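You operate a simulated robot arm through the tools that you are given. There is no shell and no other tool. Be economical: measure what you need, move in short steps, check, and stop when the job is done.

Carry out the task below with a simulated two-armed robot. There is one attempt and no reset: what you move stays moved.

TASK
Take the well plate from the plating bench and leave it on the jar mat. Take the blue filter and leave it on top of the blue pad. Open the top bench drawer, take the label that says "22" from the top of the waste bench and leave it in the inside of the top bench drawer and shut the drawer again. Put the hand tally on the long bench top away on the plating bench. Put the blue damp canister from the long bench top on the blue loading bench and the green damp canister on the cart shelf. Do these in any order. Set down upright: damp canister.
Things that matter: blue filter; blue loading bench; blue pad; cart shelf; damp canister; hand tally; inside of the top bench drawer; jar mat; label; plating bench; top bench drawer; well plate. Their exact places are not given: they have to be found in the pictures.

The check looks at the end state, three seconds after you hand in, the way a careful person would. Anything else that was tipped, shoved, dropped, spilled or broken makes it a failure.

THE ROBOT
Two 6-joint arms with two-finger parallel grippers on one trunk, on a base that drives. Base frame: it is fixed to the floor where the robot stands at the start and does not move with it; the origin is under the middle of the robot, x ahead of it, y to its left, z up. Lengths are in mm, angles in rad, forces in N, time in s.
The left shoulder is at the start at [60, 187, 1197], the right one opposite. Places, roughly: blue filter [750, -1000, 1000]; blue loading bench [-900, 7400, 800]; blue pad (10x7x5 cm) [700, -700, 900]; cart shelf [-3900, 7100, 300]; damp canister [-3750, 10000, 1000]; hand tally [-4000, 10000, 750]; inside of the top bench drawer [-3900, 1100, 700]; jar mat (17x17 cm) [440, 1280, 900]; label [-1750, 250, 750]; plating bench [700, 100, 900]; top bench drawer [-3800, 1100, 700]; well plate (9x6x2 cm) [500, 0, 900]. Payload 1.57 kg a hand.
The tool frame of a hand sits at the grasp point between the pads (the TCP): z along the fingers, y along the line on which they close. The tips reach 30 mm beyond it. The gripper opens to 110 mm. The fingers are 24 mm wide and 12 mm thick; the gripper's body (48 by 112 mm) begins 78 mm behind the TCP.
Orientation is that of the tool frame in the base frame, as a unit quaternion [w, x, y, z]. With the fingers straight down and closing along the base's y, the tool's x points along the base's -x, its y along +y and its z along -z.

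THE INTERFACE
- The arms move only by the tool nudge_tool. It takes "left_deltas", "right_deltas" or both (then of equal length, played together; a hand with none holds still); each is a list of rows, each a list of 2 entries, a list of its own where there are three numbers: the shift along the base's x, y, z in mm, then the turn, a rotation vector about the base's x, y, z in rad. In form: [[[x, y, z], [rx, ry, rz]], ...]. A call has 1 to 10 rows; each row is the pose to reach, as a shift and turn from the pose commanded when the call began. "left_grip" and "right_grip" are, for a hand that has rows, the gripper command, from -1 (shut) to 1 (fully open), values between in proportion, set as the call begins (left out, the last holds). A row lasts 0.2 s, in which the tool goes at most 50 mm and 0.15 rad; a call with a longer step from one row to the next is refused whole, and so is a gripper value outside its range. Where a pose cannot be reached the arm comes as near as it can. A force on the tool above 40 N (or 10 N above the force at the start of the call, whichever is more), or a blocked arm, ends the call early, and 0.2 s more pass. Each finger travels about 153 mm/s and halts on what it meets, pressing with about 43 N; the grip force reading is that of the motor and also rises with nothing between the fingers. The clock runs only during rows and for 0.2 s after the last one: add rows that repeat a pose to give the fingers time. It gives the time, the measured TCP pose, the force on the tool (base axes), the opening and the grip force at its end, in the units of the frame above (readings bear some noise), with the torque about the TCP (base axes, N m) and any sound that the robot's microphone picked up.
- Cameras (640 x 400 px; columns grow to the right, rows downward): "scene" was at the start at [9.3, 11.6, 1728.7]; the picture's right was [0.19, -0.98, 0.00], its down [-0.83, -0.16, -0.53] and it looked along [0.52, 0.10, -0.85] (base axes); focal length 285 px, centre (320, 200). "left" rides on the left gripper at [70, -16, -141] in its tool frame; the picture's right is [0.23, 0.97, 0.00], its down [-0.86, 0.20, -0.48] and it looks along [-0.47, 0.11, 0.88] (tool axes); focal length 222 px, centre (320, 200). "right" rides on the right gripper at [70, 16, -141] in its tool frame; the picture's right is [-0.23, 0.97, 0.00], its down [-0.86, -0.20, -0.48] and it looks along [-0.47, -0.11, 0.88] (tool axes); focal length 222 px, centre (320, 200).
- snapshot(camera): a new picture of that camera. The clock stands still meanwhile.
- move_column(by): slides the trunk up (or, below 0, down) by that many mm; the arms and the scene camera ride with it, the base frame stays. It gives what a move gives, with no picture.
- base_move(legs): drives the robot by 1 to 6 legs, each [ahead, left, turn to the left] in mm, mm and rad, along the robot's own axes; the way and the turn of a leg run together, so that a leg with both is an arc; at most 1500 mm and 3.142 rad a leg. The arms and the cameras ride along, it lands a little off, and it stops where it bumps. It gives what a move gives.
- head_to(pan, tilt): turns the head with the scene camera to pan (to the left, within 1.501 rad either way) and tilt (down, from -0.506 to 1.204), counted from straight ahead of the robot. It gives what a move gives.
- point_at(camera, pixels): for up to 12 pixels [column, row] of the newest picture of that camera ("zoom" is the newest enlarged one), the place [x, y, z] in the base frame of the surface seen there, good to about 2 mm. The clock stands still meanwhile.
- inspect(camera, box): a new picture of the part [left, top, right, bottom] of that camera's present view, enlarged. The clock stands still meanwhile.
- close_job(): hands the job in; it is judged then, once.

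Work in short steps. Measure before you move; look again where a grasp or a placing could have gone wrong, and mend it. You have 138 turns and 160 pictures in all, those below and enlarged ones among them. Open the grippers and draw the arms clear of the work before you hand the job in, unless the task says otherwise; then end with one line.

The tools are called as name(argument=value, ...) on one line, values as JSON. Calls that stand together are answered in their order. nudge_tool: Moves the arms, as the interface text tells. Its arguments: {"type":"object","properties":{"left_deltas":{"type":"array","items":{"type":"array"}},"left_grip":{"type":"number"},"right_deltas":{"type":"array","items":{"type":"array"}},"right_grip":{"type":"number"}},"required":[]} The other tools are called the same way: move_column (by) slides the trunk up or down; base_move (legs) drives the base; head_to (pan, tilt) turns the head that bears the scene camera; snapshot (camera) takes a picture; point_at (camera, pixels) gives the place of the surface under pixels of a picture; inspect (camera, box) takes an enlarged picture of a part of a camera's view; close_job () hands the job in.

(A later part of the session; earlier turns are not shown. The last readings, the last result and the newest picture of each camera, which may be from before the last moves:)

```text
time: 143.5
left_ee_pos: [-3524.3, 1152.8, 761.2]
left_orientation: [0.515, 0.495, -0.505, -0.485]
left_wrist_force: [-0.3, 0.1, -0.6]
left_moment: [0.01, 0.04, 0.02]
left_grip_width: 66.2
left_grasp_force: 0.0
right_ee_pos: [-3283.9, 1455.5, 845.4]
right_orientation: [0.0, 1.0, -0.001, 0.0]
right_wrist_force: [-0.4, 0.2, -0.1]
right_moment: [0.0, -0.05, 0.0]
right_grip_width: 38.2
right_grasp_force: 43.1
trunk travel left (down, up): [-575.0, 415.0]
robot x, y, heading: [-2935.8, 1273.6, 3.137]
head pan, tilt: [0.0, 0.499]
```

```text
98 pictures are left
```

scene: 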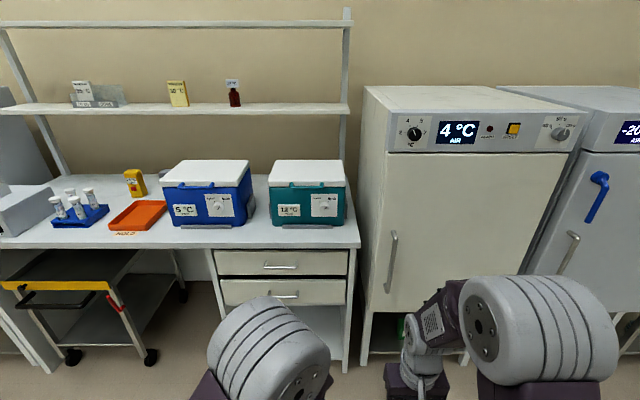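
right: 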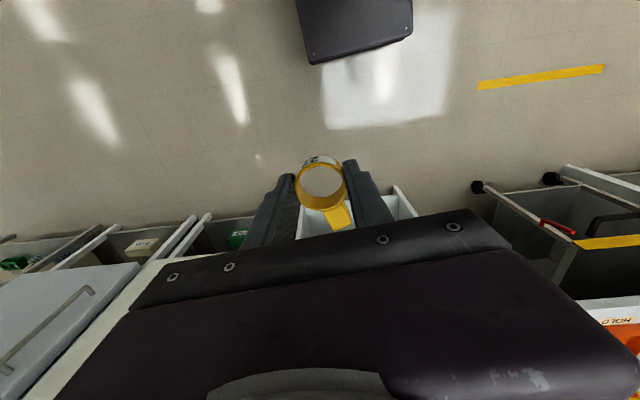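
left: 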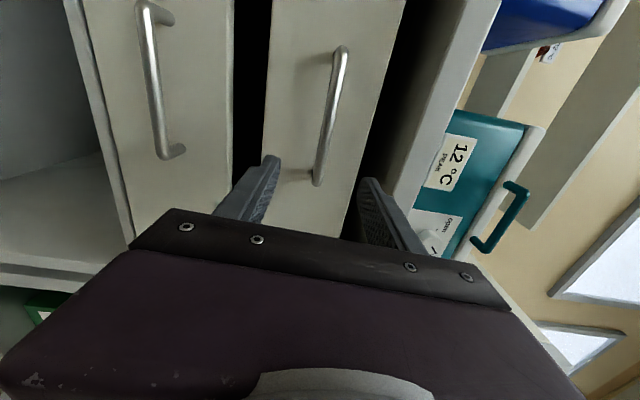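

Arm can't go further left; shift the base left 37 mm, then ahead 70 mm.

base_move(legs=[[0, 37, 0], [68, 0, 0]])

snapshot(camera="left")

```text
time: 144.9
left_ee_pos: [-3591.7, 1116.2, 759.9]
left_orientation: [0.515, 0.496, -0.504, -0.484]
left_wrist_force: [-0.3, 0.8, 0.4]
left_moment: [0.0, 0.05, 0.0]
left_grip_width: 66.0
left_grasp_force: 0.1
right_ee_pos: [-3351.3, 1418.1, 845.5]
right_orientation: [-0.001, 1.0, -0.001, 0.001]
right_wrist_force: [-0.4, -0.7, -0.5]
right_moment: [0.03, -0.02, 0.02]
right_grip_width: 38.3
right_grasp_force: 42.8
trunk travel left (down, up): [-575.0, 415.0]
robot x, y, heading: [-3008.0, 1233.6, 3.136]
head pan, tilt: [0.0, 0.499]
```

```text
97 pictures are left
```

left: 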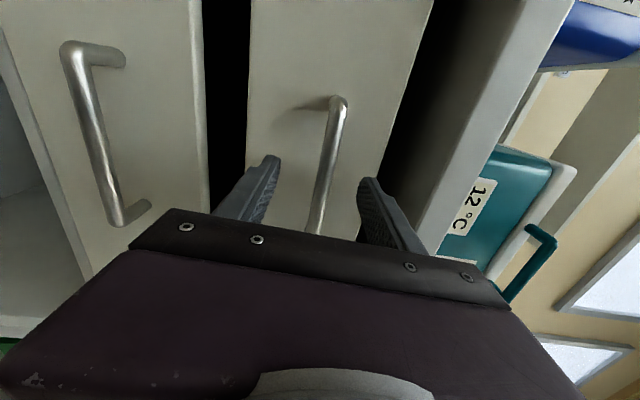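

Bar is between the fingers. Close on it.

nudge_tool(left_deltas=[[[0, 0, 0], [0, 0, 0]], [[0, 0, 0], [0, 0, 0]], [[0, 0, 0], [0, 0, 0]], [[0, 0, 0], [0, 0, 0]]], left_grip=-1)

snapshot(camera="left")

```text
time: 145.9
left_ee_pos: [-3591.4, 1117.5, 761.1]
left_orientation: [0.515, 0.495, -0.505, -0.485]
left_wrist_force: [-0.3, 1.1, 5.2]
left_moment: [0.73, 0.06, -0.19]
left_grip_width: 12.5
left_grasp_force: 29.2
right_ee_pos: [-3350.2, 1420.0, 846.6]
right_orientation: [0.0, 1.0, -0.001, 0.0]
right_wrist_force: [0.0, 0.6, 1.0]
right_moment: [-0.02, -0.02, 0.0]
right_grip_width: 38.1
right_grasp_force: 42.8
trunk travel left (down, up): [-575.0, 415.0]
robot x, y, heading: [-3003.2, 1233.4, 3.137]
head pan, tilt: [0.0, 0.499]
```

```text
96 pictures are left
```

left: 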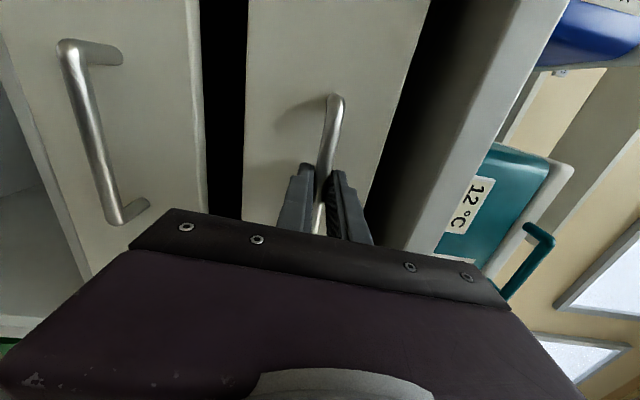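

Gripped (12.5 mm). Pull the drawer by backing the base 240 mm, then look from the head.

base_move(legs=[[-240, 0, 0]])

head_to(pan=0, tilt=0.75)

snapshot(camera="scene")

```text
time: 147.7
left_ee_pos: [-3351.5, 1116.6, 762.7]
left_orientation: [0.517, 0.494, -0.505, -0.483]
left_wrist_force: [-1.0, 18.4, 2.9]
left_moment: [0.73, 0.08, -0.3]
left_grip_width: 12.7
left_grasp_force: 29.2
right_ee_pos: [-3113.8, 1420.2, 846.1]
right_orientation: [0.001, 1.0, 0.002, -0.001]
right_wrist_force: [-0.1, -0.8, 0.3]
right_moment: [-0.01, 0.03, -0.02]
right_grip_width: 38.4
right_grasp_force: 43.0
trunk travel left (down, up): [-575.0, 415.0]
robot x, y, heading: [-2768.6, 1236.5, -3.138]
head pan, tilt: [0.0, 0.499]
```

```text
time: 148.5
left_ee_pos: [-3352.3, 1116.5, 761.8]
left_orientation: [0.516, 0.495, -0.505, -0.484]
left_wrist_force: [-1.7, 7.9, 3.8]
left_moment: [0.73, 0.11, -0.82]
left_grip_width: 12.6
left_grasp_force: 29.9
right_ee_pos: [-3113.3, 1418.2, 847.2]
right_orientation: [0.0, 1.0, 0.002, 0.0]
right_wrist_force: [0.8, 0.0, -0.6]
right_moment: [0.02, 0.0, -0.02]
right_grip_width: 38.5
right_grasp_force: 43.4
trunk travel left (down, up): [-575.0, 415.0]
robot x, y, heading: [-2767.5, 1234.0, -3.141]
head pan, tilt: [0.0, 0.75]
```

```text
95 pictures are left
```

scene: 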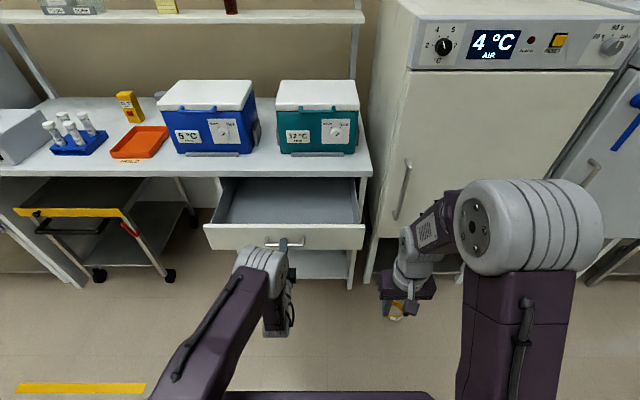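

Drawer is open and empty. Measure the interior.

point_at(camera="scene", pixels=[[290, 205], [330, 205], [340, 185], [320, 218], [215, 215], [360, 215], [300, 226], [320, 195]])

```text
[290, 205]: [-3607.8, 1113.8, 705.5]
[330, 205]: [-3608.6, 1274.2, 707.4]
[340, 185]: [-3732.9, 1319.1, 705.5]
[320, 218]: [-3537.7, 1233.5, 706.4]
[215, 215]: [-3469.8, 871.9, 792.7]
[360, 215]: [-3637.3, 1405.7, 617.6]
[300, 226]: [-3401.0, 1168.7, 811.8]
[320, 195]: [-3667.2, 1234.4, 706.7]
```

Floor z≈706, front rim z≈812. To reach inside with the right hand I must come closer, so release the handle, back the left hand off, raise the trunk, then drive ahead.

nudge_tool(left_deltas=[[[0, 0, 0], [0, 0, 0]], [[0, 0, 0], [0, 0, 0]], [[40, 0, 0], [0, 0, 0]], [[70, 0, 0], [0, 0, 0]]], left_grip=0.2)

move_column(by=250)

base_move(legs=[[205, 0, 0]])

snapshot(camera="scene")

```text
time: 149.5
left_ee_pos: [-3282.7, 1115.4, 762.2]
left_orientation: [0.516, 0.495, -0.504, -0.484]
left_wrist_force: [-0.1, 0.7, 0.3]
left_moment: [0.05, -0.04, 0.05]
left_grip_width: 66.1
left_grasp_force: 0.1
right_ee_pos: [-3113.4, 1417.7, 846.6]
right_orientation: [0.001, 1.0, 0.002, 0.0]
right_wrist_force: [-0.6, -0.5, 0.5]
right_moment: [0.02, -0.01, -0.03]
right_grip_width: 38.6
right_grasp_force: 43.0
trunk travel left (down, up): [-575.0, 415.0]
robot x, y, heading: [-2767.3, 1235.8, -3.143]
head pan, tilt: [0.0, 0.75]
```

```text
time: 152.1
left_ee_pos: [-3282.9, 1115.2, 1010.7]
left_orientation: [0.516, 0.495, -0.505, -0.484]
left_wrist_force: [0.6, 0.1, 0.2]
left_moment: [0.0, 0.02, -0.02]
left_grip_width: 66.2
left_grasp_force: 0.1
right_ee_pos: [-3114.3, 1416.3, 1096.2]
right_orientation: [-0.001, 1.0, 0.002, 0.0]
right_wrist_force: [0.5, -0.5, -0.3]
right_moment: [-0.01, 0.06, -0.03]
right_grip_width: 38.5
right_grasp_force: 42.3
trunk travel left (down, up): [-825.0, 165.0]
robot x, y, heading: [-2768.7, 1235.7, -3.14]
head pan, tilt: [0.0, 0.75]
```

```text
time: 153.7
left_ee_pos: [-3488.3, 1113.6, 1011.1]
left_orientation: [0.517, 0.495, -0.504, -0.483]
left_wrist_force: [-0.5, 0.4, 0.0]
left_moment: [-0.01, -0.01, -0.02]
left_grip_width: 65.9
left_grasp_force: 0.1
right_ee_pos: [-3320.1, 1415.4, 1097.9]
right_orientation: [0.0, 1.0, 0.003, -0.001]
right_wrist_force: [-0.5, -0.2, -0.4]
right_moment: [-0.02, 0.01, 0.0]
right_grip_width: 38.2
right_grasp_force: 43.6
trunk travel left (down, up): [-825.0, 165.0]
robot x, y, heading: [-2978.6, 1232.1, -3.138]
head pan, tilt: [0.0, 0.75]
```

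```text
94 pictures are left
```

scene: 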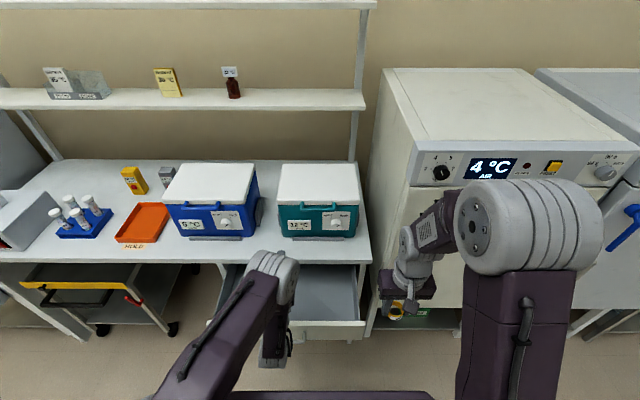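

Bring the right hand over the drawer interior at [-3490,1280], then descend.

nudge_tool(right_deltas=[[[0, -45, 0], [0, 0, 0]], [[0, -90, 0], [0, 0, 0]], [[0, -135, 0], [0, 0, 0]], [[-45, -135, 0], [0, 0, 0]], [[-90, -135, 0], [0, 0, 0]], [[-130, -135, -10], [0, 0, 0]], [[-165, -135, -35], [0, 0, 0]], [[-165, -135, -80], [0, 0, 0]], [[-165, -135, -120], [0, 0, 0]], [[-165, -135, -160], [0, 0, 0]]])

snapshot(camera="right")

snapshot(camera="scene")

```text
time: 155.9
left_ee_pos: [-3491.0, 1114.0, 1011.0]
left_orientation: [0.516, 0.495, -0.506, -0.482]
left_wrist_force: [0.1, -0.2, -0.2]
left_moment: [-0.04, 0.0, 0.02]
left_grip_width: 65.9
left_grasp_force: 0.0
right_ee_pos: [-3486.6, 1281.4, 934.4]
right_orientation: [-0.001, 1.0, 0.002, 0.0]
right_wrist_force: [0.0, 0.1, 0.6]
right_moment: [0.02, -0.04, 0.0]
right_grip_width: 38.2
right_grasp_force: 43.2
trunk travel left (down, up): [-825.0, 165.0]
robot x, y, heading: [-2978.7, 1233.2, -3.135]
head pan, tilt: [0.0, 0.75]
```

```text
93 pictures are left
```

right: 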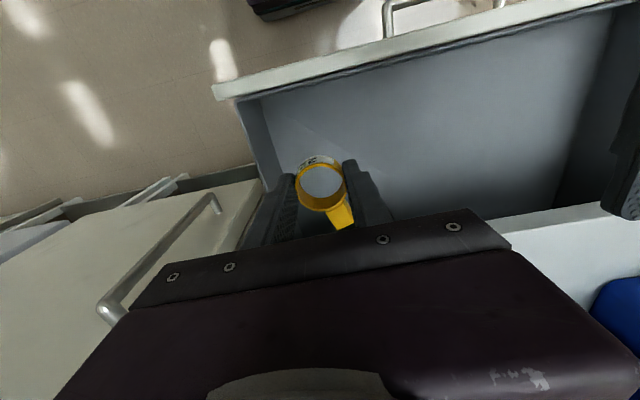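

```text
92 pictures are left
```

scene: 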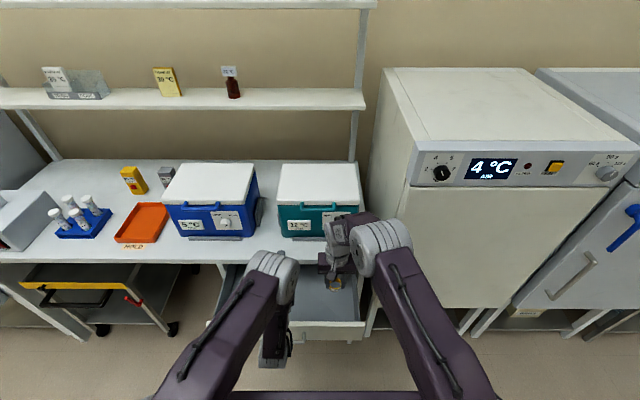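

Clear above the drawer floor. Shift 35 mm left and descend to ~3 mm above the floor.

nudge_tool(right_deltas=[[[0, -35, 0], [0, 0, 0]], [[0, -35, -45], [0, 0, 0]], [[0, -35, -90], [0, 0, 0]], [[0, -35, -135], [0, 0, 0]], [[0, -35, -175], [0, 0, 0]], [[0, -35, -190], [0, 0, 0]], [[0, -35, -194], [0, 0, 0]], [[0, -35, -194], [0, 0, 0]]])

snapshot(camera="right")

```text
time: 157.7
left_ee_pos: [-3489.8, 1113.4, 1010.9]
left_orientation: [0.516, 0.496, -0.504, -0.483]
left_wrist_force: [0.0, -0.1, -0.2]
left_moment: [-0.02, -0.02, 0.01]
left_grip_width: 66.0
left_grasp_force: 0.0
right_ee_pos: [-3460.2, 1257.1, 762.2]
right_orientation: [0.0, 1.0, 0.002, 0.0]
right_wrist_force: [0.3, 0.1, -0.5]
right_moment: [0.03, -0.03, -0.02]
right_grip_width: 38.0
right_grasp_force: 43.2
right hand out of reach, approached as far as the arm can: row 4, 5, 6, 7, 8
trunk travel left (down, up): [-825.0, 165.0]
robot x, y, heading: [-2973.8, 1232.3, -3.139]
head pan, tilt: [0.0, 0.75]
```

```text
91 pictures are left
```

right: 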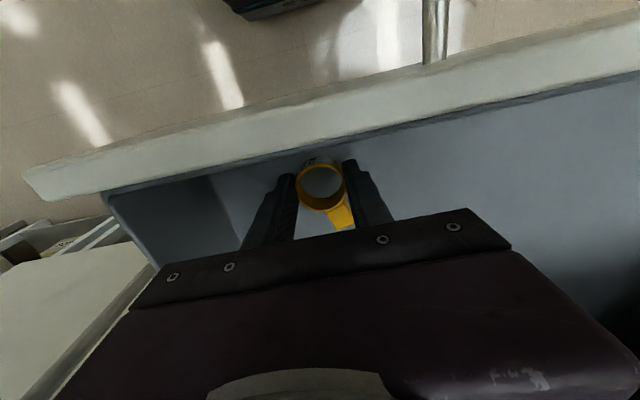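

The arm is at its limit 21 mm too high; lower the trunk by 20 mm instead.

move_column(by=-20)

```text
time: 158.4
left_ee_pos: [-3489.2, 1113.5, 990.7]
left_orientation: [0.516, 0.496, -0.505, -0.483]
left_wrist_force: [0.5, 0.0, 0.5]
left_moment: [0.0, 0.02, -0.02]
left_grip_width: 65.9
left_grasp_force: 0.0
right_ee_pos: [-3461.0, 1256.7, 743.0]
right_orientation: [0.0, 1.0, 0.003, 0.0]
right_wrist_force: [1.1, -0.5, 0.7]
right_moment: [0.02, 0.01, 0.01]
right_grip_width: 38.2
right_grasp_force: 43.3
trunk travel left (down, up): [-805.0, 185.0]
robot x, y, heading: [-2972.0, 1235.7, -3.131]
head pan, tilt: [0.0, 0.75]
```

Lower 4 mm more, then release and rise.

move_column(by=-4)

nudge_tool(right_deltas=[[[0, 0, 0], [0, 0, 0]], [[0, 0, 0], [0, 0, 0]], [[0, 0, 20], [0, 0, 0]], [[0, 0, 65], [0, 0, 0]], [[0, 0, 110], [0, 0, 0]], [[0, 0, 155], [0, 0, 0]], [[0, 0, 200], [0, 0, 0]]], right_grip=0)

snapshot(camera="right")

```text
time: 158.9
left_ee_pos: [-3489.2, 1114.1, 988.2]
left_orientation: [0.516, 0.496, -0.504, -0.484]
left_wrist_force: [0.3, 0.6, -0.4]
left_moment: [-0.02, 0.01, -0.01]
left_grip_width: 66.2
left_grasp_force: 0.1
right_ee_pos: [-3460.7, 1256.2, 739.7]
right_orientation: [0.0, 1.0, 0.003, -0.001]
right_wrist_force: [-0.6, 2.1, 5.2]
right_moment: [0.03, 0.07, 0.0]
right_grip_width: 38.0
right_grasp_force: 43.2
trunk travel left (down, up): [-801.0, 189.0]
robot x, y, heading: [-2976.7, 1233.3, -3.134]
head pan, tilt: [0.0, 0.75]
```

```text
time: 160.5
left_ee_pos: [-3489.0, 1112.9, 986.7]
left_orientation: [0.516, 0.496, -0.505, -0.483]
left_wrist_force: [-1.2, 0.0, -0.1]
left_moment: [-0.03, 0.01, 0.01]
left_grip_width: 66.1
left_grasp_force: 0.0
right_ee_pos: [-3458.0, 1257.9, 940.7]
right_orientation: [0.0, 1.0, 0.003, 0.0]
right_wrist_force: [0.1, -0.7, -0.1]
right_moment: [0.01, 0.01, 0.0]
right_grip_width: 54.9
right_grasp_force: 0.0
trunk travel left (down, up): [-801.0, 189.0]
robot x, y, heading: [-2973.6, 1236.2, -3.138]
head pan, tilt: [0.0, 0.75]
```

```text
90 pictures are left
```

right: 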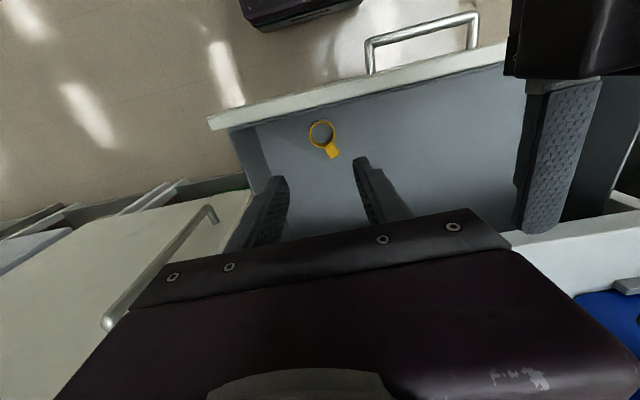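

Ring lies in the drawer. Back off, tuck the right hand, lower the trunk to handle height.

base_move(legs=[[-270, 0, 0]])

nudge_tool(right_deltas=[[[45, 0, 0], [0, 0, 0]], [[90, 0, 20], [0, 0, 0]], [[130, 30, 40], [0, 0, 0]], [[150, 60, 70], [0, 0, 0]], [[150, 90, 100], [0, 0, 0]]])

move_column(by=-226)

snapshot(camera="left")

```text
time: 162.4
left_ee_pos: [-3219.3, 1117.2, 986.5]
left_orientation: [0.515, 0.494, -0.506, -0.484]
left_wrist_force: [0.6, 0.3, -0.2]
left_moment: [-0.03, 0.02, -0.01]
left_grip_width: 66.0
left_grasp_force: 0.0
right_ee_pos: [-3188.5, 1260.3, 939.6]
right_orientation: [0.0, 1.0, 0.001, 0.002]
right_wrist_force: [-0.9, 0.5, 0.2]
right_moment: [-0.01, -0.02, -0.03]
right_grip_width: 55.1
right_grasp_force: 0.0
trunk travel left (down, up): [-801.0, 189.0]
robot x, y, heading: [-2704.4, 1233.4, -3.137]
head pan, tilt: [0.0, 0.75]
```

```text
refused: row 3 steps farther than a row can; nothing moved
```

```text
time: 164.8
left_ee_pos: [-3219.8, 1117.9, 761.6]
left_orientation: [0.516, 0.495, -0.505, -0.484]
left_wrist_force: [0.4, 0.8, -0.8]
left_moment: [0.05, -0.02, 0.0]
left_grip_width: 65.9
left_grasp_force: 0.1
right_ee_pos: [-3188.2, 1260.4, 713.4]
right_orientation: [0.0, 1.0, 0.001, -0.001]
right_wrist_force: [0.3, 0.6, -0.7]
right_moment: [0.01, -0.01, 0.04]
right_grip_width: 54.9
right_grasp_force: 0.1
trunk travel left (down, up): [-575.0, 415.0]
robot x, y, heading: [-2703.9, 1233.2, -3.138]
head pan, tilt: [0.0, 0.75]
```

```text
89 pictures are left
```

left: 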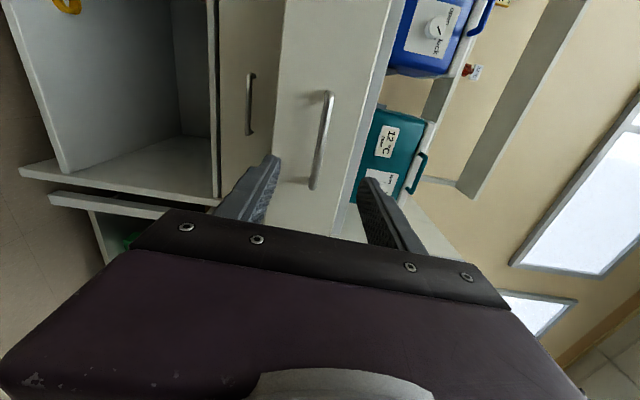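

Tuck the right hand, then drive ahead so the left fingertips push the drawer.

nudge_tool(right_deltas=[[[45, 0, 0], [0, 0, 0]], [[90, 0, 10], [0, 0, 0]], [[130, 15, 25], [0, 0, 0]], [[150, 40, 50], [0, 0, 0]], [[150, 70, 80], [0, 0, 0]]])

base_move(legs=[[370, 0, 0]])

snapshot(camera="left")

```text
time: 166.0
left_ee_pos: [-3219.7, 1116.6, 761.3]
left_orientation: [0.515, 0.494, -0.505, -0.484]
left_wrist_force: [-0.1, 0.4, -0.5]
left_moment: [0.03, -0.02, 0.01]
left_grip_width: 65.8
left_grasp_force: 0.0
right_ee_pos: [-3035.9, 1333.1, 793.9]
right_orientation: [0.0, 1.0, 0.001, 0.0]
right_wrist_force: [-0.1, 1.0, 0.7]
right_moment: [0.0, 0.01, 0.01]
right_grip_width: 55.0
right_grasp_force: 0.0
trunk travel left (down, up): [-575.0, 415.0]
robot x, y, heading: [-2706.8, 1233.1, -3.142]
head pan, tilt: [0.0, 0.75]
```

```text
time: 168.3
left_ee_pos: [-3585.2, 1110.3, 760.3]
left_orientation: [0.517, 0.497, -0.504, -0.481]
left_wrist_force: [0.7, -0.7, 0.5]
left_moment: [-0.01, 0.01, 0.03]
left_grip_width: 65.8
left_grasp_force: 0.1
right_ee_pos: [-3405.8, 1326.7, 794.0]
right_orientation: [0.0, 1.0, 0.006, -0.001]
right_wrist_force: [-0.8, 0.5, 0.0]
right_moment: [0.03, 0.0, 0.0]
right_grip_width: 54.8
right_grasp_force: 0.0
trunk travel left (down, up): [-575.0, 415.0]
robot x, y, heading: [-3073.1, 1231.6, -3.131]
head pan, tilt: [0.0, 0.75]
```

```text
88 pictures are left
```

left: 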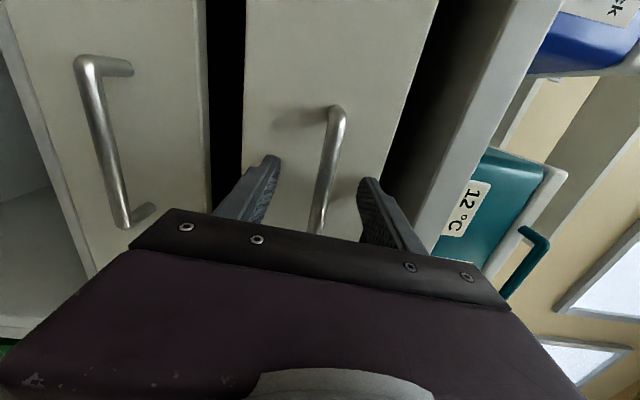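

Drawer nearly shut. Push ~22 mm further and measure the drawer fronts.

base_move(legs=[[20, 0, 0]])

snapshot(camera="left")

point_at(camera="left", pixels=[[300, 40], [380, 40], [290, 100], [130, 100], [160, 60], [300, 150]])

```text
time: 169.3
left_ee_pos: [-3604.3, 1109.0, 761.3]
left_orientation: [0.517, 0.496, -0.502, -0.484]
left_wrist_force: [-0.4, 0.9, -0.2]
left_moment: [-0.01, 0.0, -0.02]
left_grip_width: 65.9
left_grasp_force: 0.0
right_ee_pos: [-3425.6, 1327.4, 793.8]
right_orientation: [0.001, 1.0, 0.004, 0.0]
right_wrist_force: [0.2, 0.8, 0.6]
right_moment: [-0.03, -0.02, 0.0]
right_grip_width: 54.9
right_grasp_force: 0.1
trunk travel left (down, up): [-575.0, 415.0]
robot x, y, heading: [-3090.4, 1232.0, -3.129]
head pan, tilt: [0.0, 0.75]
stopped in leg 1: the force on the tool passed its limit (the readings are from after the stop); the commanded pose is now the measured one
```

```text
87 pictures are left
```

left: 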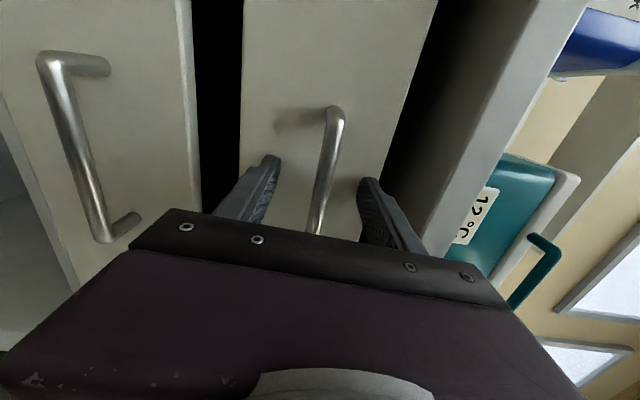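

```text
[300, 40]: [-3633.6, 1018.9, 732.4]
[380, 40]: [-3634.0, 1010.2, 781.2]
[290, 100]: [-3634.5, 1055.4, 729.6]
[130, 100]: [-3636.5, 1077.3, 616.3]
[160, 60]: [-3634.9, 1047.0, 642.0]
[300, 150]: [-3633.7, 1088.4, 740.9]
```

Drawer shut (front at −3634). Back off, raise the trunk, and unwind the left hand.

base_move(legs=[[-500, 0, 0]])

move_column(by=250)

nudge_tool(left_deltas=[[[0, 0, 20], [0.08, -0.08, 0.08]], [[0, 0, 40], [0.16, -0.16, 0.16]], [[0, 0, 60], [0.24, -0.24, 0.24]], [[0, 0, 80], [0.32, -0.32, 0.32]], [[0, 0, 100], [0.4, -0.4, 0.4]], [[20, 0, 120], [0.48, -0.48, 0.48]], [[40, 0, 130], [0.56, -0.56, 0.56]], [[60, 0, 140], [0.64, -0.64, 0.64]], [[80, 0, 150], [0.72, -0.72, 0.72]], [[100, 0, 150], [0.8, -0.8, 0.8]]], left_grip=1)

nudge_tool(left_deltas=[[[20, 0, 0], [0.08, -0.08, 0.08]], [[40, 0, 0], [0.16, -0.16, 0.16]], [[60, -10, 0], [0.24, -0.24, 0.24]], [[70, -20, 0], [0.32, -0.32, 0.32]], [[70, -30, 0], [0.4, -0.4, 0.4]], [[70, -40, 0], [0.41, -0.41, 0.41]]])

```text
time: 172.3
left_ee_pos: [-3094.0, 1114.9, 761.0]
left_orientation: [0.519, 0.496, -0.502, -0.482]
left_wrist_force: [0.2, 0.3, -0.5]
left_moment: [0.01, 0.02, 0.0]
left_grip_width: 66.1
left_grasp_force: 0.1
right_ee_pos: [-2915.3, 1332.0, 793.6]
right_orientation: [0.0, 1.0, 0.007, 0.0]
right_wrist_force: [-0.1, 0.2, 0.0]
right_moment: [-0.01, 0.01, 0.01]
right_grip_width: 54.9
right_grasp_force: 0.1
trunk travel left (down, up): [-575.0, 415.0]
robot x, y, heading: [-2579.1, 1238.0, -3.13]
head pan, tilt: [0.0, 0.75]
```

```text
time: 174.9
left_ee_pos: [-3093.7, 1114.0, 1010.8]
left_orientation: [0.518, 0.496, -0.502, -0.482]
left_wrist_force: [-0.4, 0.3, -0.2]
left_moment: [0.0, 0.03, 0.0]
left_grip_width: 66.0
left_grasp_force: 0.0
right_ee_pos: [-2916.2, 1331.4, 1044.4]
right_orientation: [0.0, 1.0, 0.008, 0.0]
right_wrist_force: [0.2, -0.5, 0.2]
right_moment: [0.02, -0.03, -0.02]
right_grip_width: 55.1
right_grasp_force: 0.0
trunk travel left (down, up): [-825.0, 165.0]
robot x, y, heading: [-2579.9, 1237.7, -3.128]
head pan, tilt: [0.0, 0.75]
```

```text
time: 177.1
left_ee_pos: [-2995.3, 1114.3, 1162.0]
left_orientation: [0.208, 0.936, -0.217, -0.182]
left_wrist_force: [0.1, -0.5, -0.4]
left_moment: [0.0, 0.04, -0.02]
left_grip_width: 110.0
left_grasp_force: 0.1
right_ee_pos: [-2915.9, 1331.9, 1043.7]
right_orientation: [0.0, 1.0, 0.007, 0.0]
right_wrist_force: [-1.1, -0.3, -0.5]
right_moment: [-0.02, 0.03, 0.03]
right_grip_width: 54.9
right_grasp_force: 0.1
trunk travel left (down, up): [-825.0, 165.0]
robot x, y, heading: [-2582.2, 1236.9, -3.132]
head pan, tilt: [0.0, 0.75]
```

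```text
time: 178.5
left_ee_pos: [-2925.2, 1073.9, 1161.1]
left_orientation: [0.001, 1.0, -0.02, 0.017]
left_wrist_force: [-0.9, 0.4, -0.2]
left_moment: [0.0, 0.0, 0.03]
left_grip_width: 109.9
left_grasp_force: 0.0
right_ee_pos: [-2917.1, 1331.1, 1043.5]
right_orientation: [-0.001, 1.0, 0.007, 0.0]
right_wrist_force: [0.3, -0.1, 0.1]
right_moment: [0.03, -0.03, -0.01]
right_grip_width: 54.8
right_grasp_force: 0.1
trunk travel left (down, up): [-825.0, 165.0]
robot x, y, heading: [-2583.1, 1237.3, -3.133]
head pan, tilt: [0.0, 0.75]
```

Now turn to face +y and survey toward the long bench.

base_move(legs=[[0, 0, -1.57]])

head_to(pan=0, tilt=0.2)

snapshot(camera="scene")

```text
time: 182.7
left_ee_pos: [-2748.5, 1580.2, 1160.4]
left_orientation: [-0.012, -0.696, 0.718, -0.011]
left_wrist_force: [0.1, -0.2, -0.7]
left_moment: [0.01, -0.01, 0.0]
left_grip_width: 110.2
left_grasp_force: 0.0
right_ee_pos: [-2491.3, 1573.5, 1042.3]
right_orientation: [0.0, 0.716, -0.698, 0.0]
right_wrist_force: [-0.9, 0.0, -0.2]
right_moment: [0.01, 0.0, 0.02]
right_grip_width: 55.0
right_grasp_force: 0.0
trunk travel left (down, up): [-825.0, 165.0]
robot x, y, heading: [-2581.8, 1236.3, 1.586]
head pan, tilt: [0.0, 0.75]
```

```text
time: 183.6
left_ee_pos: [-2749.0, 1580.5, 1161.6]
left_orientation: [-0.012, -0.697, 0.717, -0.01]
left_wrist_force: [0.5, 0.3, 0.3]
left_moment: [0.02, -0.02, 0.02]
left_grip_width: 110.0
left_grasp_force: 0.1
right_ee_pos: [-2491.4, 1574.3, 1044.1]
right_orientation: [0.0, 0.715, -0.699, -0.001]
right_wrist_force: [0.5, 0.5, 0.2]
right_moment: [0.01, 0.01, -0.01]
right_grip_width: 54.9
right_grasp_force: 0.0
trunk travel left (down, up): [-825.0, 165.0]
robot x, y, heading: [-2582.6, 1239.3, 1.595]
head pan, tilt: [0.0, 0.201]
```

```text
86 pictures are left
```

scene: 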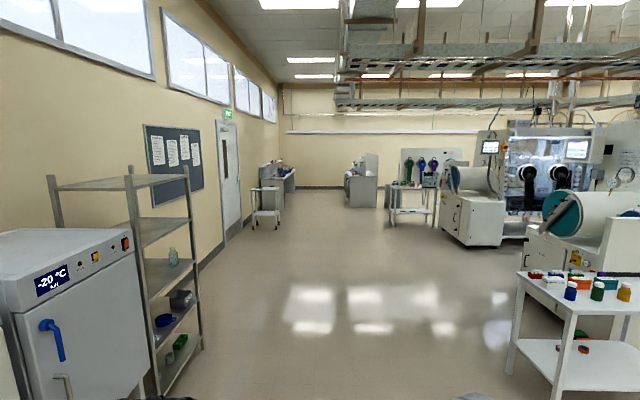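

inspect(camera="scene", box=[230, 130, 450, 250])

point_at(camera="scene", pixels=[[265, 188], [278, 170], [375, 180], [405, 210], [360, 205], [252, 228], [390, 222], [440, 240], [200, 345]])

```text
2.91 times, centred on (340, 190) of scene
```

zoom: 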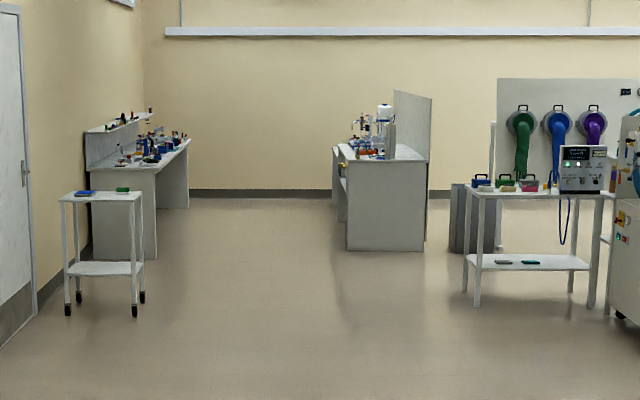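

```text
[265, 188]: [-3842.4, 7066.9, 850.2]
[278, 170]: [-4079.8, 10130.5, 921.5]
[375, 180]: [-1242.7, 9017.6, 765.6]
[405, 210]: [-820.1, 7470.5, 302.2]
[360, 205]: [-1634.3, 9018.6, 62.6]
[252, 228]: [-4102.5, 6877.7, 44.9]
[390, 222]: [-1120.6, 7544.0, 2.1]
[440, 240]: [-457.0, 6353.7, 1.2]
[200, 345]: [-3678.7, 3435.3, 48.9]
```

Cart with lower shelf at [-3900,7050], blue loading bench candidate at [-800,7470], long bench at x≈−4100, y≈10000. Drive down the aisle.

base_move(legs=[[1500, 0, -0.02], [1500, 0, 0], [1500, 0, 0], [1500, 0, 0], [1500, 0, 0], [900, 0, 0]])

head_to(pan=1.0, tilt=0.4)

snapshot(camera="scene")

```text
time: 223.1
left_ee_pos: [-2853.8, 9876.0, 1162.1]
left_orientation: [-0.012, -0.691, 0.723, -0.01]
left_wrist_force: [0.1, 0.5, -0.3]
left_moment: [0.01, 0.0, 0.02]
left_grip_width: 109.8
left_grasp_force: 0.1
right_ee_pos: [-2595.6, 9867.4, 1045.2]
right_orientation: [0.0, 0.711, -0.703, -0.001]
right_wrist_force: [0.1, -0.7, -0.4]
right_moment: [0.02, 0.02, 0.02]
right_grip_width: 55.2
right_grasp_force: 0.0
trunk travel left (down, up): [-825.0, 165.0]
robot x, y, heading: [-2691.0, 9532.5, 1.578]
head pan, tilt: [0.0, 0.201]
```

```text
time: 224.3
left_ee_pos: [-2852.8, 9877.2, 1161.2]
left_orientation: [-0.012, -0.692, 0.722, -0.01]
left_wrist_force: [0.5, 0.2, -0.6]
left_moment: [0.01, -0.03, 0.01]
left_grip_width: 110.1
left_grasp_force: 0.0
right_ee_pos: [-2596.3, 9867.9, 1044.2]
right_orientation: [0.0, 0.711, -0.703, 0.0]
right_wrist_force: [0.1, -0.3, 0.2]
right_moment: [-0.01, 0.02, -0.01]
right_grip_width: 55.1
right_grasp_force: 0.1
trunk travel left (down, up): [-825.0, 165.0]
robot x, y, heading: [-2690.0, 9532.5, 1.58]
head pan, tilt: [1.0, 0.4]
```

```text
84 pictures are left
```

scene: 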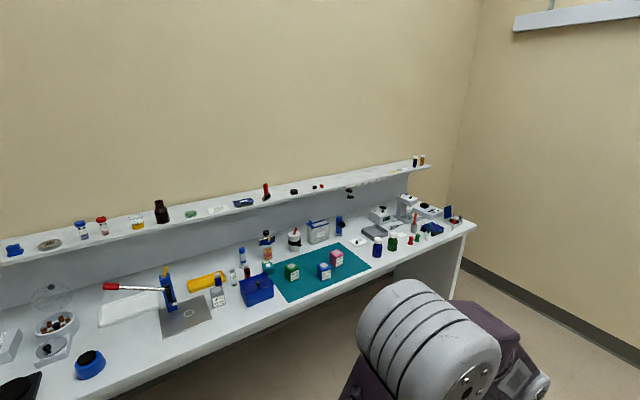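

Turn to face the long bench and look closer.

base_move(legs=[[0, 0, 1.56], [250, -300, 0]])

head_to(pan=0, tilt=0.5)

snapshot(camera="scene")

```text
time: 230.6
left_ee_pos: [-3287.4, 9659.7, 1161.6]
left_orientation: [0.0, 1.0, -0.016, 0.015]
left_wrist_force: [-0.3, -0.7, 0.1]
left_moment: [0.04, 0.04, 0.01]
left_grip_width: 110.1
left_grasp_force: 0.1
right_ee_pos: [-3279.7, 9917.7, 1043.4]
right_orientation: [0.0, 1.0, 0.011, 0.0]
right_wrist_force: [-0.3, 0.2, -0.1]
right_moment: [0.02, 0.0, 0.03]
right_grip_width: 55.0
right_grasp_force: 0.1
trunk travel left (down, up): [-825.0, 165.0]
robot x, y, heading: [-2946.9, 9828.9, -3.119]
head pan, tilt: [1.0, 0.4]
```

```text
time: 231.9
left_ee_pos: [-3287.7, 9659.8, 1161.5]
left_orientation: [0.001, 1.0, -0.016, 0.015]
left_wrist_force: [-1.3, 0.0, 0.0]
left_moment: [-0.03, -0.03, -0.03]
left_grip_width: 109.9
left_grasp_force: 0.1
right_ee_pos: [-3280.7, 9917.5, 1044.0]
right_orientation: [0.0, 1.0, 0.011, 0.0]
right_wrist_force: [0.5, -0.2, -0.3]
right_moment: [0.05, 0.01, 0.01]
right_grip_width: 54.9
right_grasp_force: 0.0
trunk travel left (down, up): [-825.0, 165.0]
robot x, y, heading: [-2944.2, 9829.6, -3.118]
head pan, tilt: [0.0, 0.499]
```

```text
83 pictures are left
```

scene: 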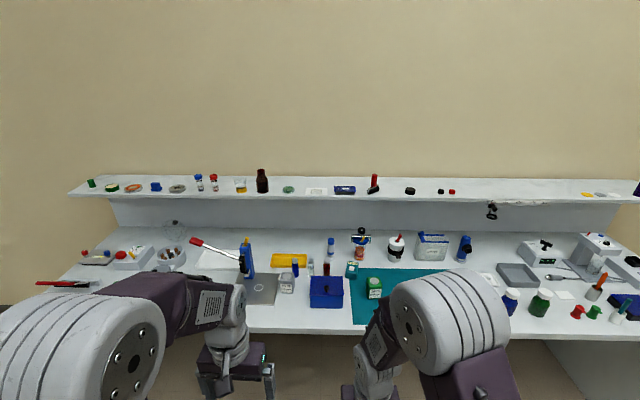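

inspect(camera="scene", box=[220, 220, 400, 330])

inspect(camera="scene", box=[400, 215, 640, 335])

inspect(camera="scene", box=[60, 160, 280, 300])

```text
3.56 times, centred on (310, 275) of scene
```

zoom: 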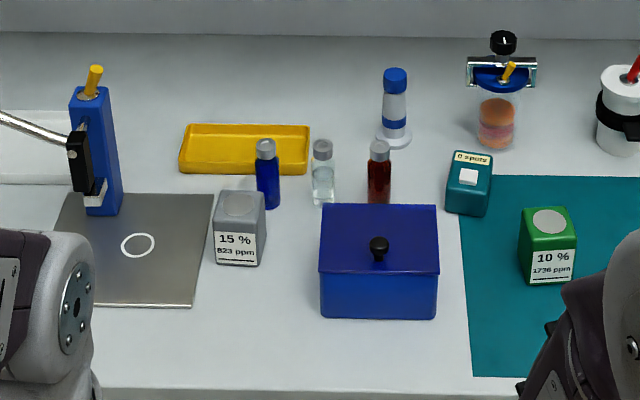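

```text
2.67 times, centred on (520, 275) of scene
```

zoom: 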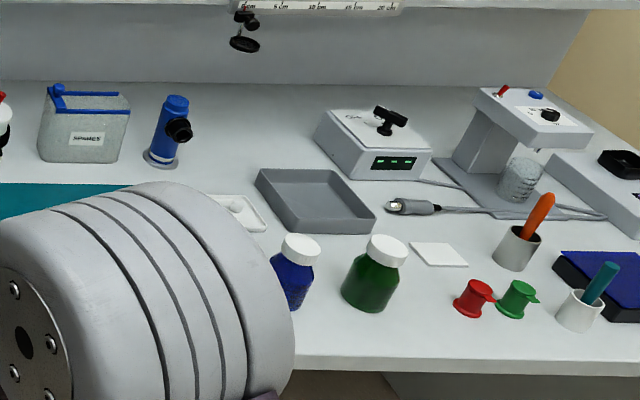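

```text
2.86 times, centred on (170, 230) of scene
```

zoom: 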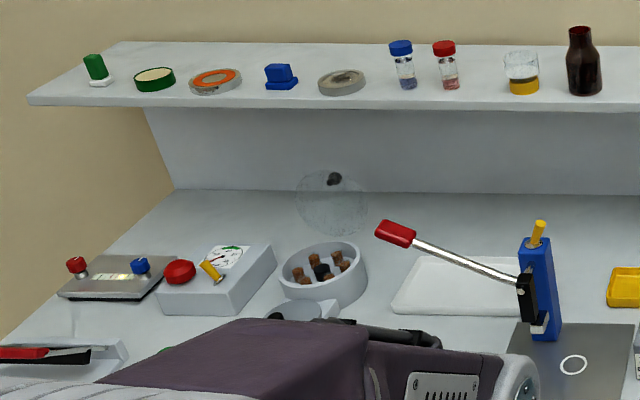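

The tally counter ("0 spots", teal) is at zoom-1 (470,180); small canisters with % readings sit on/near the teal mat. Move the right arm aside to see the rest.

nudge_tool(right_deltas=[[[40, 0, 20], [0, 0, 0]], [[40, 45, 20], [0, 0, 0]], [[40, 90, 20], [0, 0, 0]], [[40, 135, 20], [0, 0, 0]], [[40, 180, 20], [0, 0, 0]], [[40, 210, 20], [0, 0, 0]]])

snapshot(camera="scene")

inspect(camera="scene", box=[260, 230, 440, 340])

```text
time: 233.3
left_ee_pos: [-3288.4, 9661.3, 1160.0]
left_orientation: [0.001, 1.0, -0.016, 0.016]
left_wrist_force: [0.3, -0.4, -0.1]
left_moment: [-0.02, 0.02, -0.02]
left_grip_width: 109.8
left_grasp_force: 0.1
right_ee_pos: [-3240.1, 10130.1, 1062.3]
right_orientation: [0.0, 1.0, 0.012, 0.0]
right_wrist_force: [0.1, 0.6, -0.4]
right_moment: [0.0, 0.0, -0.02]
right_grip_width: 55.0
right_grasp_force: 0.2
trunk travel left (down, up): [-825.0, 165.0]
robot x, y, heading: [-2943.2, 9828.7, -3.121]
head pan, tilt: [0.0, 0.499]
```

```text
79 pictures are left
```

scene: 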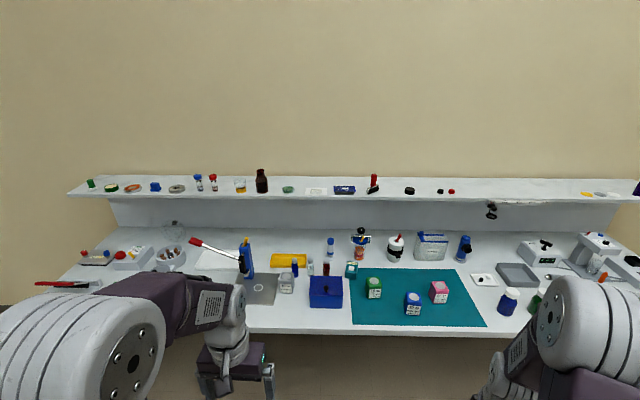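

```text
3.56 times, centred on (350, 285) of scene
```

zoom: 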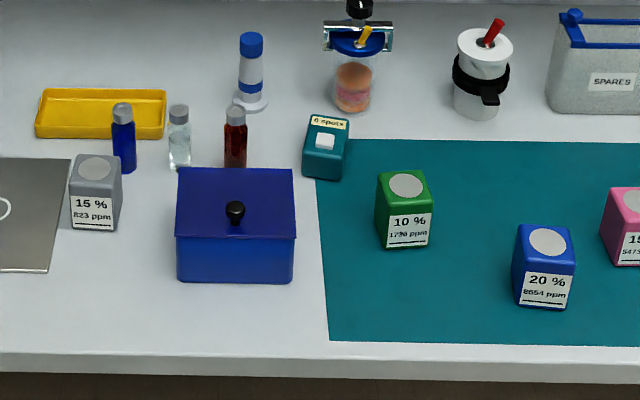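

Blue (20 %), green (10 %) canisters and the tally found. Measure them.

point_at(camera="zoom", pixels=[[405, 185], [382, 225], [432, 225], [409, 245], [547, 240], [520, 290], [572, 295], [545, 305], [325, 140], [305, 165], [345, 165], [325, 181]])

point_at(camera="scene", pixels=[[360, 322], [360, 334], [351, 262], [357, 264], [439, 286], [439, 303], [326, 285], [346, 278], [363, 238], [250, 240]])

```text
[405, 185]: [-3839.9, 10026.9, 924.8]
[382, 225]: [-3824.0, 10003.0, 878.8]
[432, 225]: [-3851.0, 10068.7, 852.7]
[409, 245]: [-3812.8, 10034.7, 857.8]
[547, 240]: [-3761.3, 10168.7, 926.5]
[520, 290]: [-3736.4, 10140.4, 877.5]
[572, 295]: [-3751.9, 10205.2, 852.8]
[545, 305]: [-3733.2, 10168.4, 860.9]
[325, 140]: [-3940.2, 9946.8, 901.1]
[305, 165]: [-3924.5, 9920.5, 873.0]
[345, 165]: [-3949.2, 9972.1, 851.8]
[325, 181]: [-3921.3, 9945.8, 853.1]
```

```text
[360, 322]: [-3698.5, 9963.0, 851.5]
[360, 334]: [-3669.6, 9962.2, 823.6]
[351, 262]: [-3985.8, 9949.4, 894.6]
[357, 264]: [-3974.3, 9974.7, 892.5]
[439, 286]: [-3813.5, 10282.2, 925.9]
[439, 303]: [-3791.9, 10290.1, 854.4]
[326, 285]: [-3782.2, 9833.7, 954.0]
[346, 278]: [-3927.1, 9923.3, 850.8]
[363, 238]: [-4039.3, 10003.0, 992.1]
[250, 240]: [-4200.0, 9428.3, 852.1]
```

Bench top z=850, edge x≈−3670. Blue canister ≈[-3762,10171], green ≈[-3840,10030], tally ≈[-3945,9946]. Drive up to pick blue with the right hand first.

base_move(legs=[[290, -190, -0.02]])

nudge_tool(right_deltas=[[[-40, -30, 0], [0, 0, 0]], [[-80, -60, 0], [0, 0, 0]], [[-120, -90, 0], [0, 0, 0]], [[-160, -120, 0], [0, 0, 0]], [[-190, -140, 0], [0, 0, 0]]], right_grip=0.6)

snapshot(camera="right")

```text
time: 235.5
left_ee_pos: [-3577.2, 9853.4, 1160.6]
left_orientation: [0.0, 0.999, -0.027, 0.016]
left_wrist_force: [0.0, -0.4, -0.2]
left_moment: [0.01, 0.03, 0.0]
left_grip_width: 110.1
left_grasp_force: 0.1
right_ee_pos: [-3520.0, 10320.5, 1063.0]
right_orientation: [-0.001, 1.0, -0.001, -0.001]
right_wrist_force: [-0.5, 0.6, -0.4]
right_moment: [0.01, -0.01, 0.0]
right_grip_width: 55.1
right_grasp_force: 0.0
trunk travel left (down, up): [-825.0, 165.0]
robot x, y, heading: [-3235.6, 10011.0, 3.14]
head pan, tilt: [0.0, 0.499]
```

```text
time: 236.7
left_ee_pos: [-3579.9, 9852.6, 1161.1]
left_orientation: [0.0, 1.0, -0.027, 0.016]
left_wrist_force: [-0.5, -0.4, -0.8]
left_moment: [-0.01, -0.01, -0.01]
left_grip_width: 109.9
left_grasp_force: 0.1
right_ee_pos: [-3713.0, 10178.5, 1064.0]
right_orientation: [-0.001, 1.0, -0.002, 0.001]
right_wrist_force: [0.2, -0.1, 0.3]
right_moment: [-0.01, 0.01, 0.0]
right_grip_width: 87.9
right_grasp_force: 0.1
trunk travel left (down, up): [-825.0, 165.0]
robot x, y, heading: [-3231.9, 10013.0, 3.143]
head pan, tilt: [0.0, 0.499]
```

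```text
77 pictures are left
```

right: 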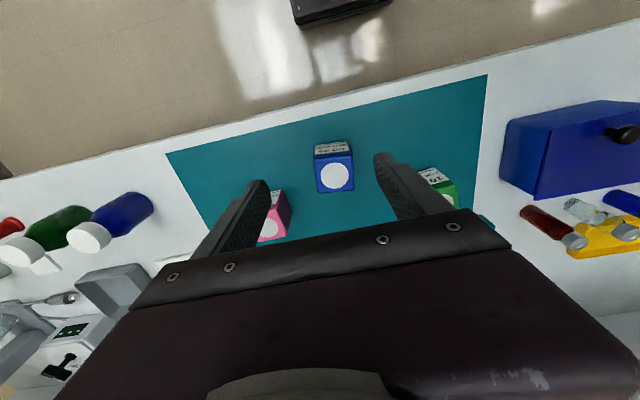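

inspect(camera="right", box=[280, 120, 400, 220])

point_at(camera="zoom", pixels=[[290, 298], [190, 215], [370, 200], [205, 370], [380, 360], [280, 230], [285, 362], [190, 290], [380, 280]])

```text
4.00 times, centred on (340, 170) of right
```

zoom: 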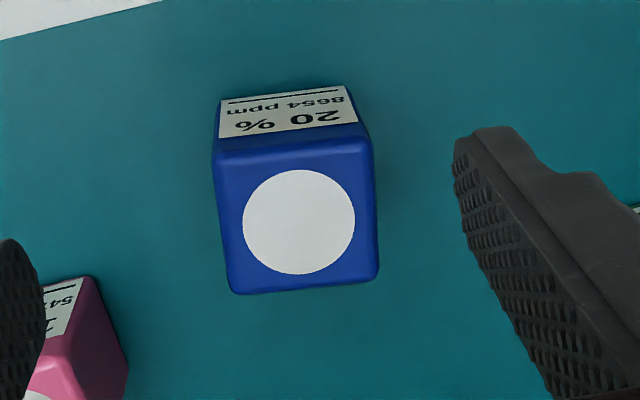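

```text
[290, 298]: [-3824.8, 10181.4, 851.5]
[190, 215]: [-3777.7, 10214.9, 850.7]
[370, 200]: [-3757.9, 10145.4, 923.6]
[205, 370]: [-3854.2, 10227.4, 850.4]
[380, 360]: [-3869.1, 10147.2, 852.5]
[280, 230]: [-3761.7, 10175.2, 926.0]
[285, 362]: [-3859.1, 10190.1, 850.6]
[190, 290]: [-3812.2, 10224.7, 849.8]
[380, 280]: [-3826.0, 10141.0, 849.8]
```

point_at(camera="zoom", pixels=[[298, 222], [222, 160], [233, 283], [368, 148], [374, 270], [222, 220], [372, 210], [300, 283], [290, 160]])

```text
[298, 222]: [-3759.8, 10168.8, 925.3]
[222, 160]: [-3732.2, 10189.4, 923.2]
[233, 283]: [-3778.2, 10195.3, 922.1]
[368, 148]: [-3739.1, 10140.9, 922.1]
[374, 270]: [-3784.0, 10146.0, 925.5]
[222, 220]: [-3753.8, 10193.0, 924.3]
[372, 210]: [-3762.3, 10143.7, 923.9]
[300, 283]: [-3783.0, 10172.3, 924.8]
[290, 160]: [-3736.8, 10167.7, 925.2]
```

Blue top centre [-3760,10168], yaw ≈ −0.12. Move in and descend to TCP z≈900.

nudge_tool(right_deltas=[[[-20, -5, 0], [0, 0, -0.06]], [[-46, -10, 0], [0, 0, -0.12]], [[-46, -10, -45], [0, 0, -0.12]], [[-46, -10, -90], [0, 0, -0.12]], [[-46, -10, -90], [0, 0, -0.12]]])

snapshot(camera="right")

```text
time: 237.9
left_ee_pos: [-3579.4, 9853.5, 1160.9]
left_orientation: [0.001, 1.0, -0.027, 0.016]
left_wrist_force: [-0.5, 0.5, -0.1]
left_moment: [0.01, 0.0, 0.01]
left_grip_width: 110.0
left_grasp_force: 0.1
right_ee_pos: [-3758.9, 10171.6, 972.0]
right_orientation: [0.001, 0.998, -0.06, 0.0]
right_wrist_force: [0.3, -0.7, 0.1]
right_moment: [-0.01, 0.0, -0.02]
right_grip_width: 88.4
right_grasp_force: 0.2
trunk travel left (down, up): [-825.0, 165.0]
robot x, y, heading: [-3233.5, 10014.8, 3.139]
head pan, tilt: [0.0, 0.499]
```

```text
75 pictures are left
```

right: 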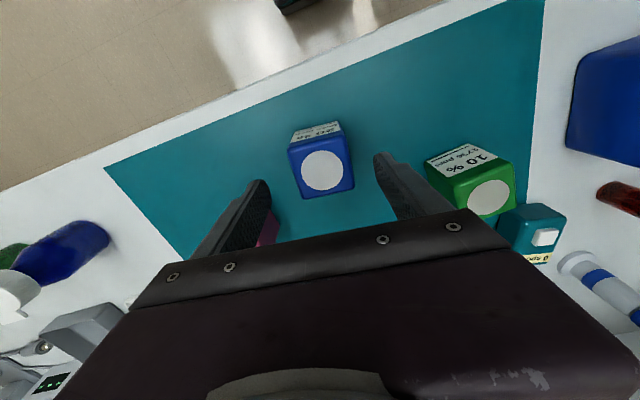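

Aligned. Descend 72 mm, grip, and lift.

nudge_tool(right_deltas=[[[0, -3, -40], [0, 0, 0]], [[0, -3, -72], [0, 0, 0]], [[0, -3, -72], [0, 0, 0]]])

nudge_tool(right_deltas=[[[0, 0, 0], [0, 0, 0]], [[0, 0, 0], [0, 0, 0]], [[0, 0, 0], [0, 0, 0]], [[0, 0, 40], [0, 0, 0]], [[0, 0, 85], [0, 0, 0]], [[0, 0, 130], [0, 0, 0]], [[0, 0, 175], [0, 0, 0]]], right_grip=-1)

snapshot(camera="right")

```text
time: 238.7
left_ee_pos: [-3578.7, 9854.4, 1162.5]
left_orientation: [0.001, 1.0, -0.027, 0.016]
left_wrist_force: [0.9, -0.3, 1.1]
left_moment: [-0.02, 0.05, 0.03]
left_grip_width: 110.1
left_grasp_force: 0.1
right_ee_pos: [-3757.1, 10166.5, 901.1]
right_orientation: [0.0, 0.998, -0.06, 0.0]
right_wrist_force: [0.3, -0.6, -0.6]
right_moment: [-0.01, 0.01, 0.01]
right_grip_width: 88.0
right_grasp_force: 0.0
trunk travel left (down, up): [-825.0, 165.0]
robot x, y, heading: [-3234.1, 10011.3, 3.137]
head pan, tilt: [0.0, 0.499]
```

```text
time: 240.3
left_ee_pos: [-3577.9, 9853.3, 1161.3]
left_orientation: [0.001, 1.0, -0.027, 0.016]
left_wrist_force: [0.3, 0.1, -1.3]
left_moment: [-0.02, 0.01, 0.03]
left_grip_width: 110.1
left_grasp_force: 0.1
right_ee_pos: [-3754.5, 10169.4, 1075.9]
right_orientation: [0.0, 0.998, -0.061, 0.0]
right_wrist_force: [-0.7, 0.0, -1.9]
right_moment: [0.05, 0.02, -0.04]
right_grip_width: 53.5
right_grasp_force: 42.9
trunk travel left (down, up): [-825.0, 165.0]
robot x, y, heading: [-3234.3, 10011.9, 3.137]
head pan, tilt: [0.0, 0.499]
```

```text
74 pictures are left
```

right: 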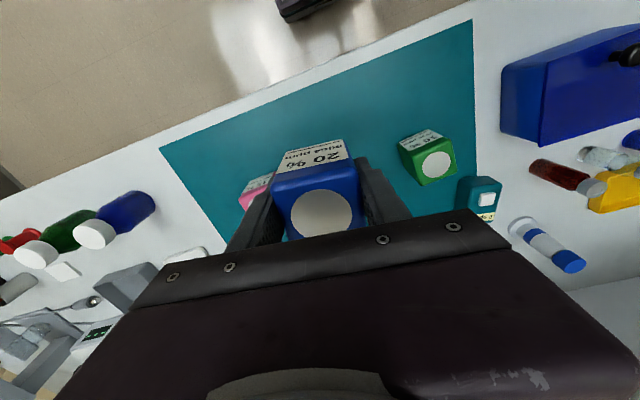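

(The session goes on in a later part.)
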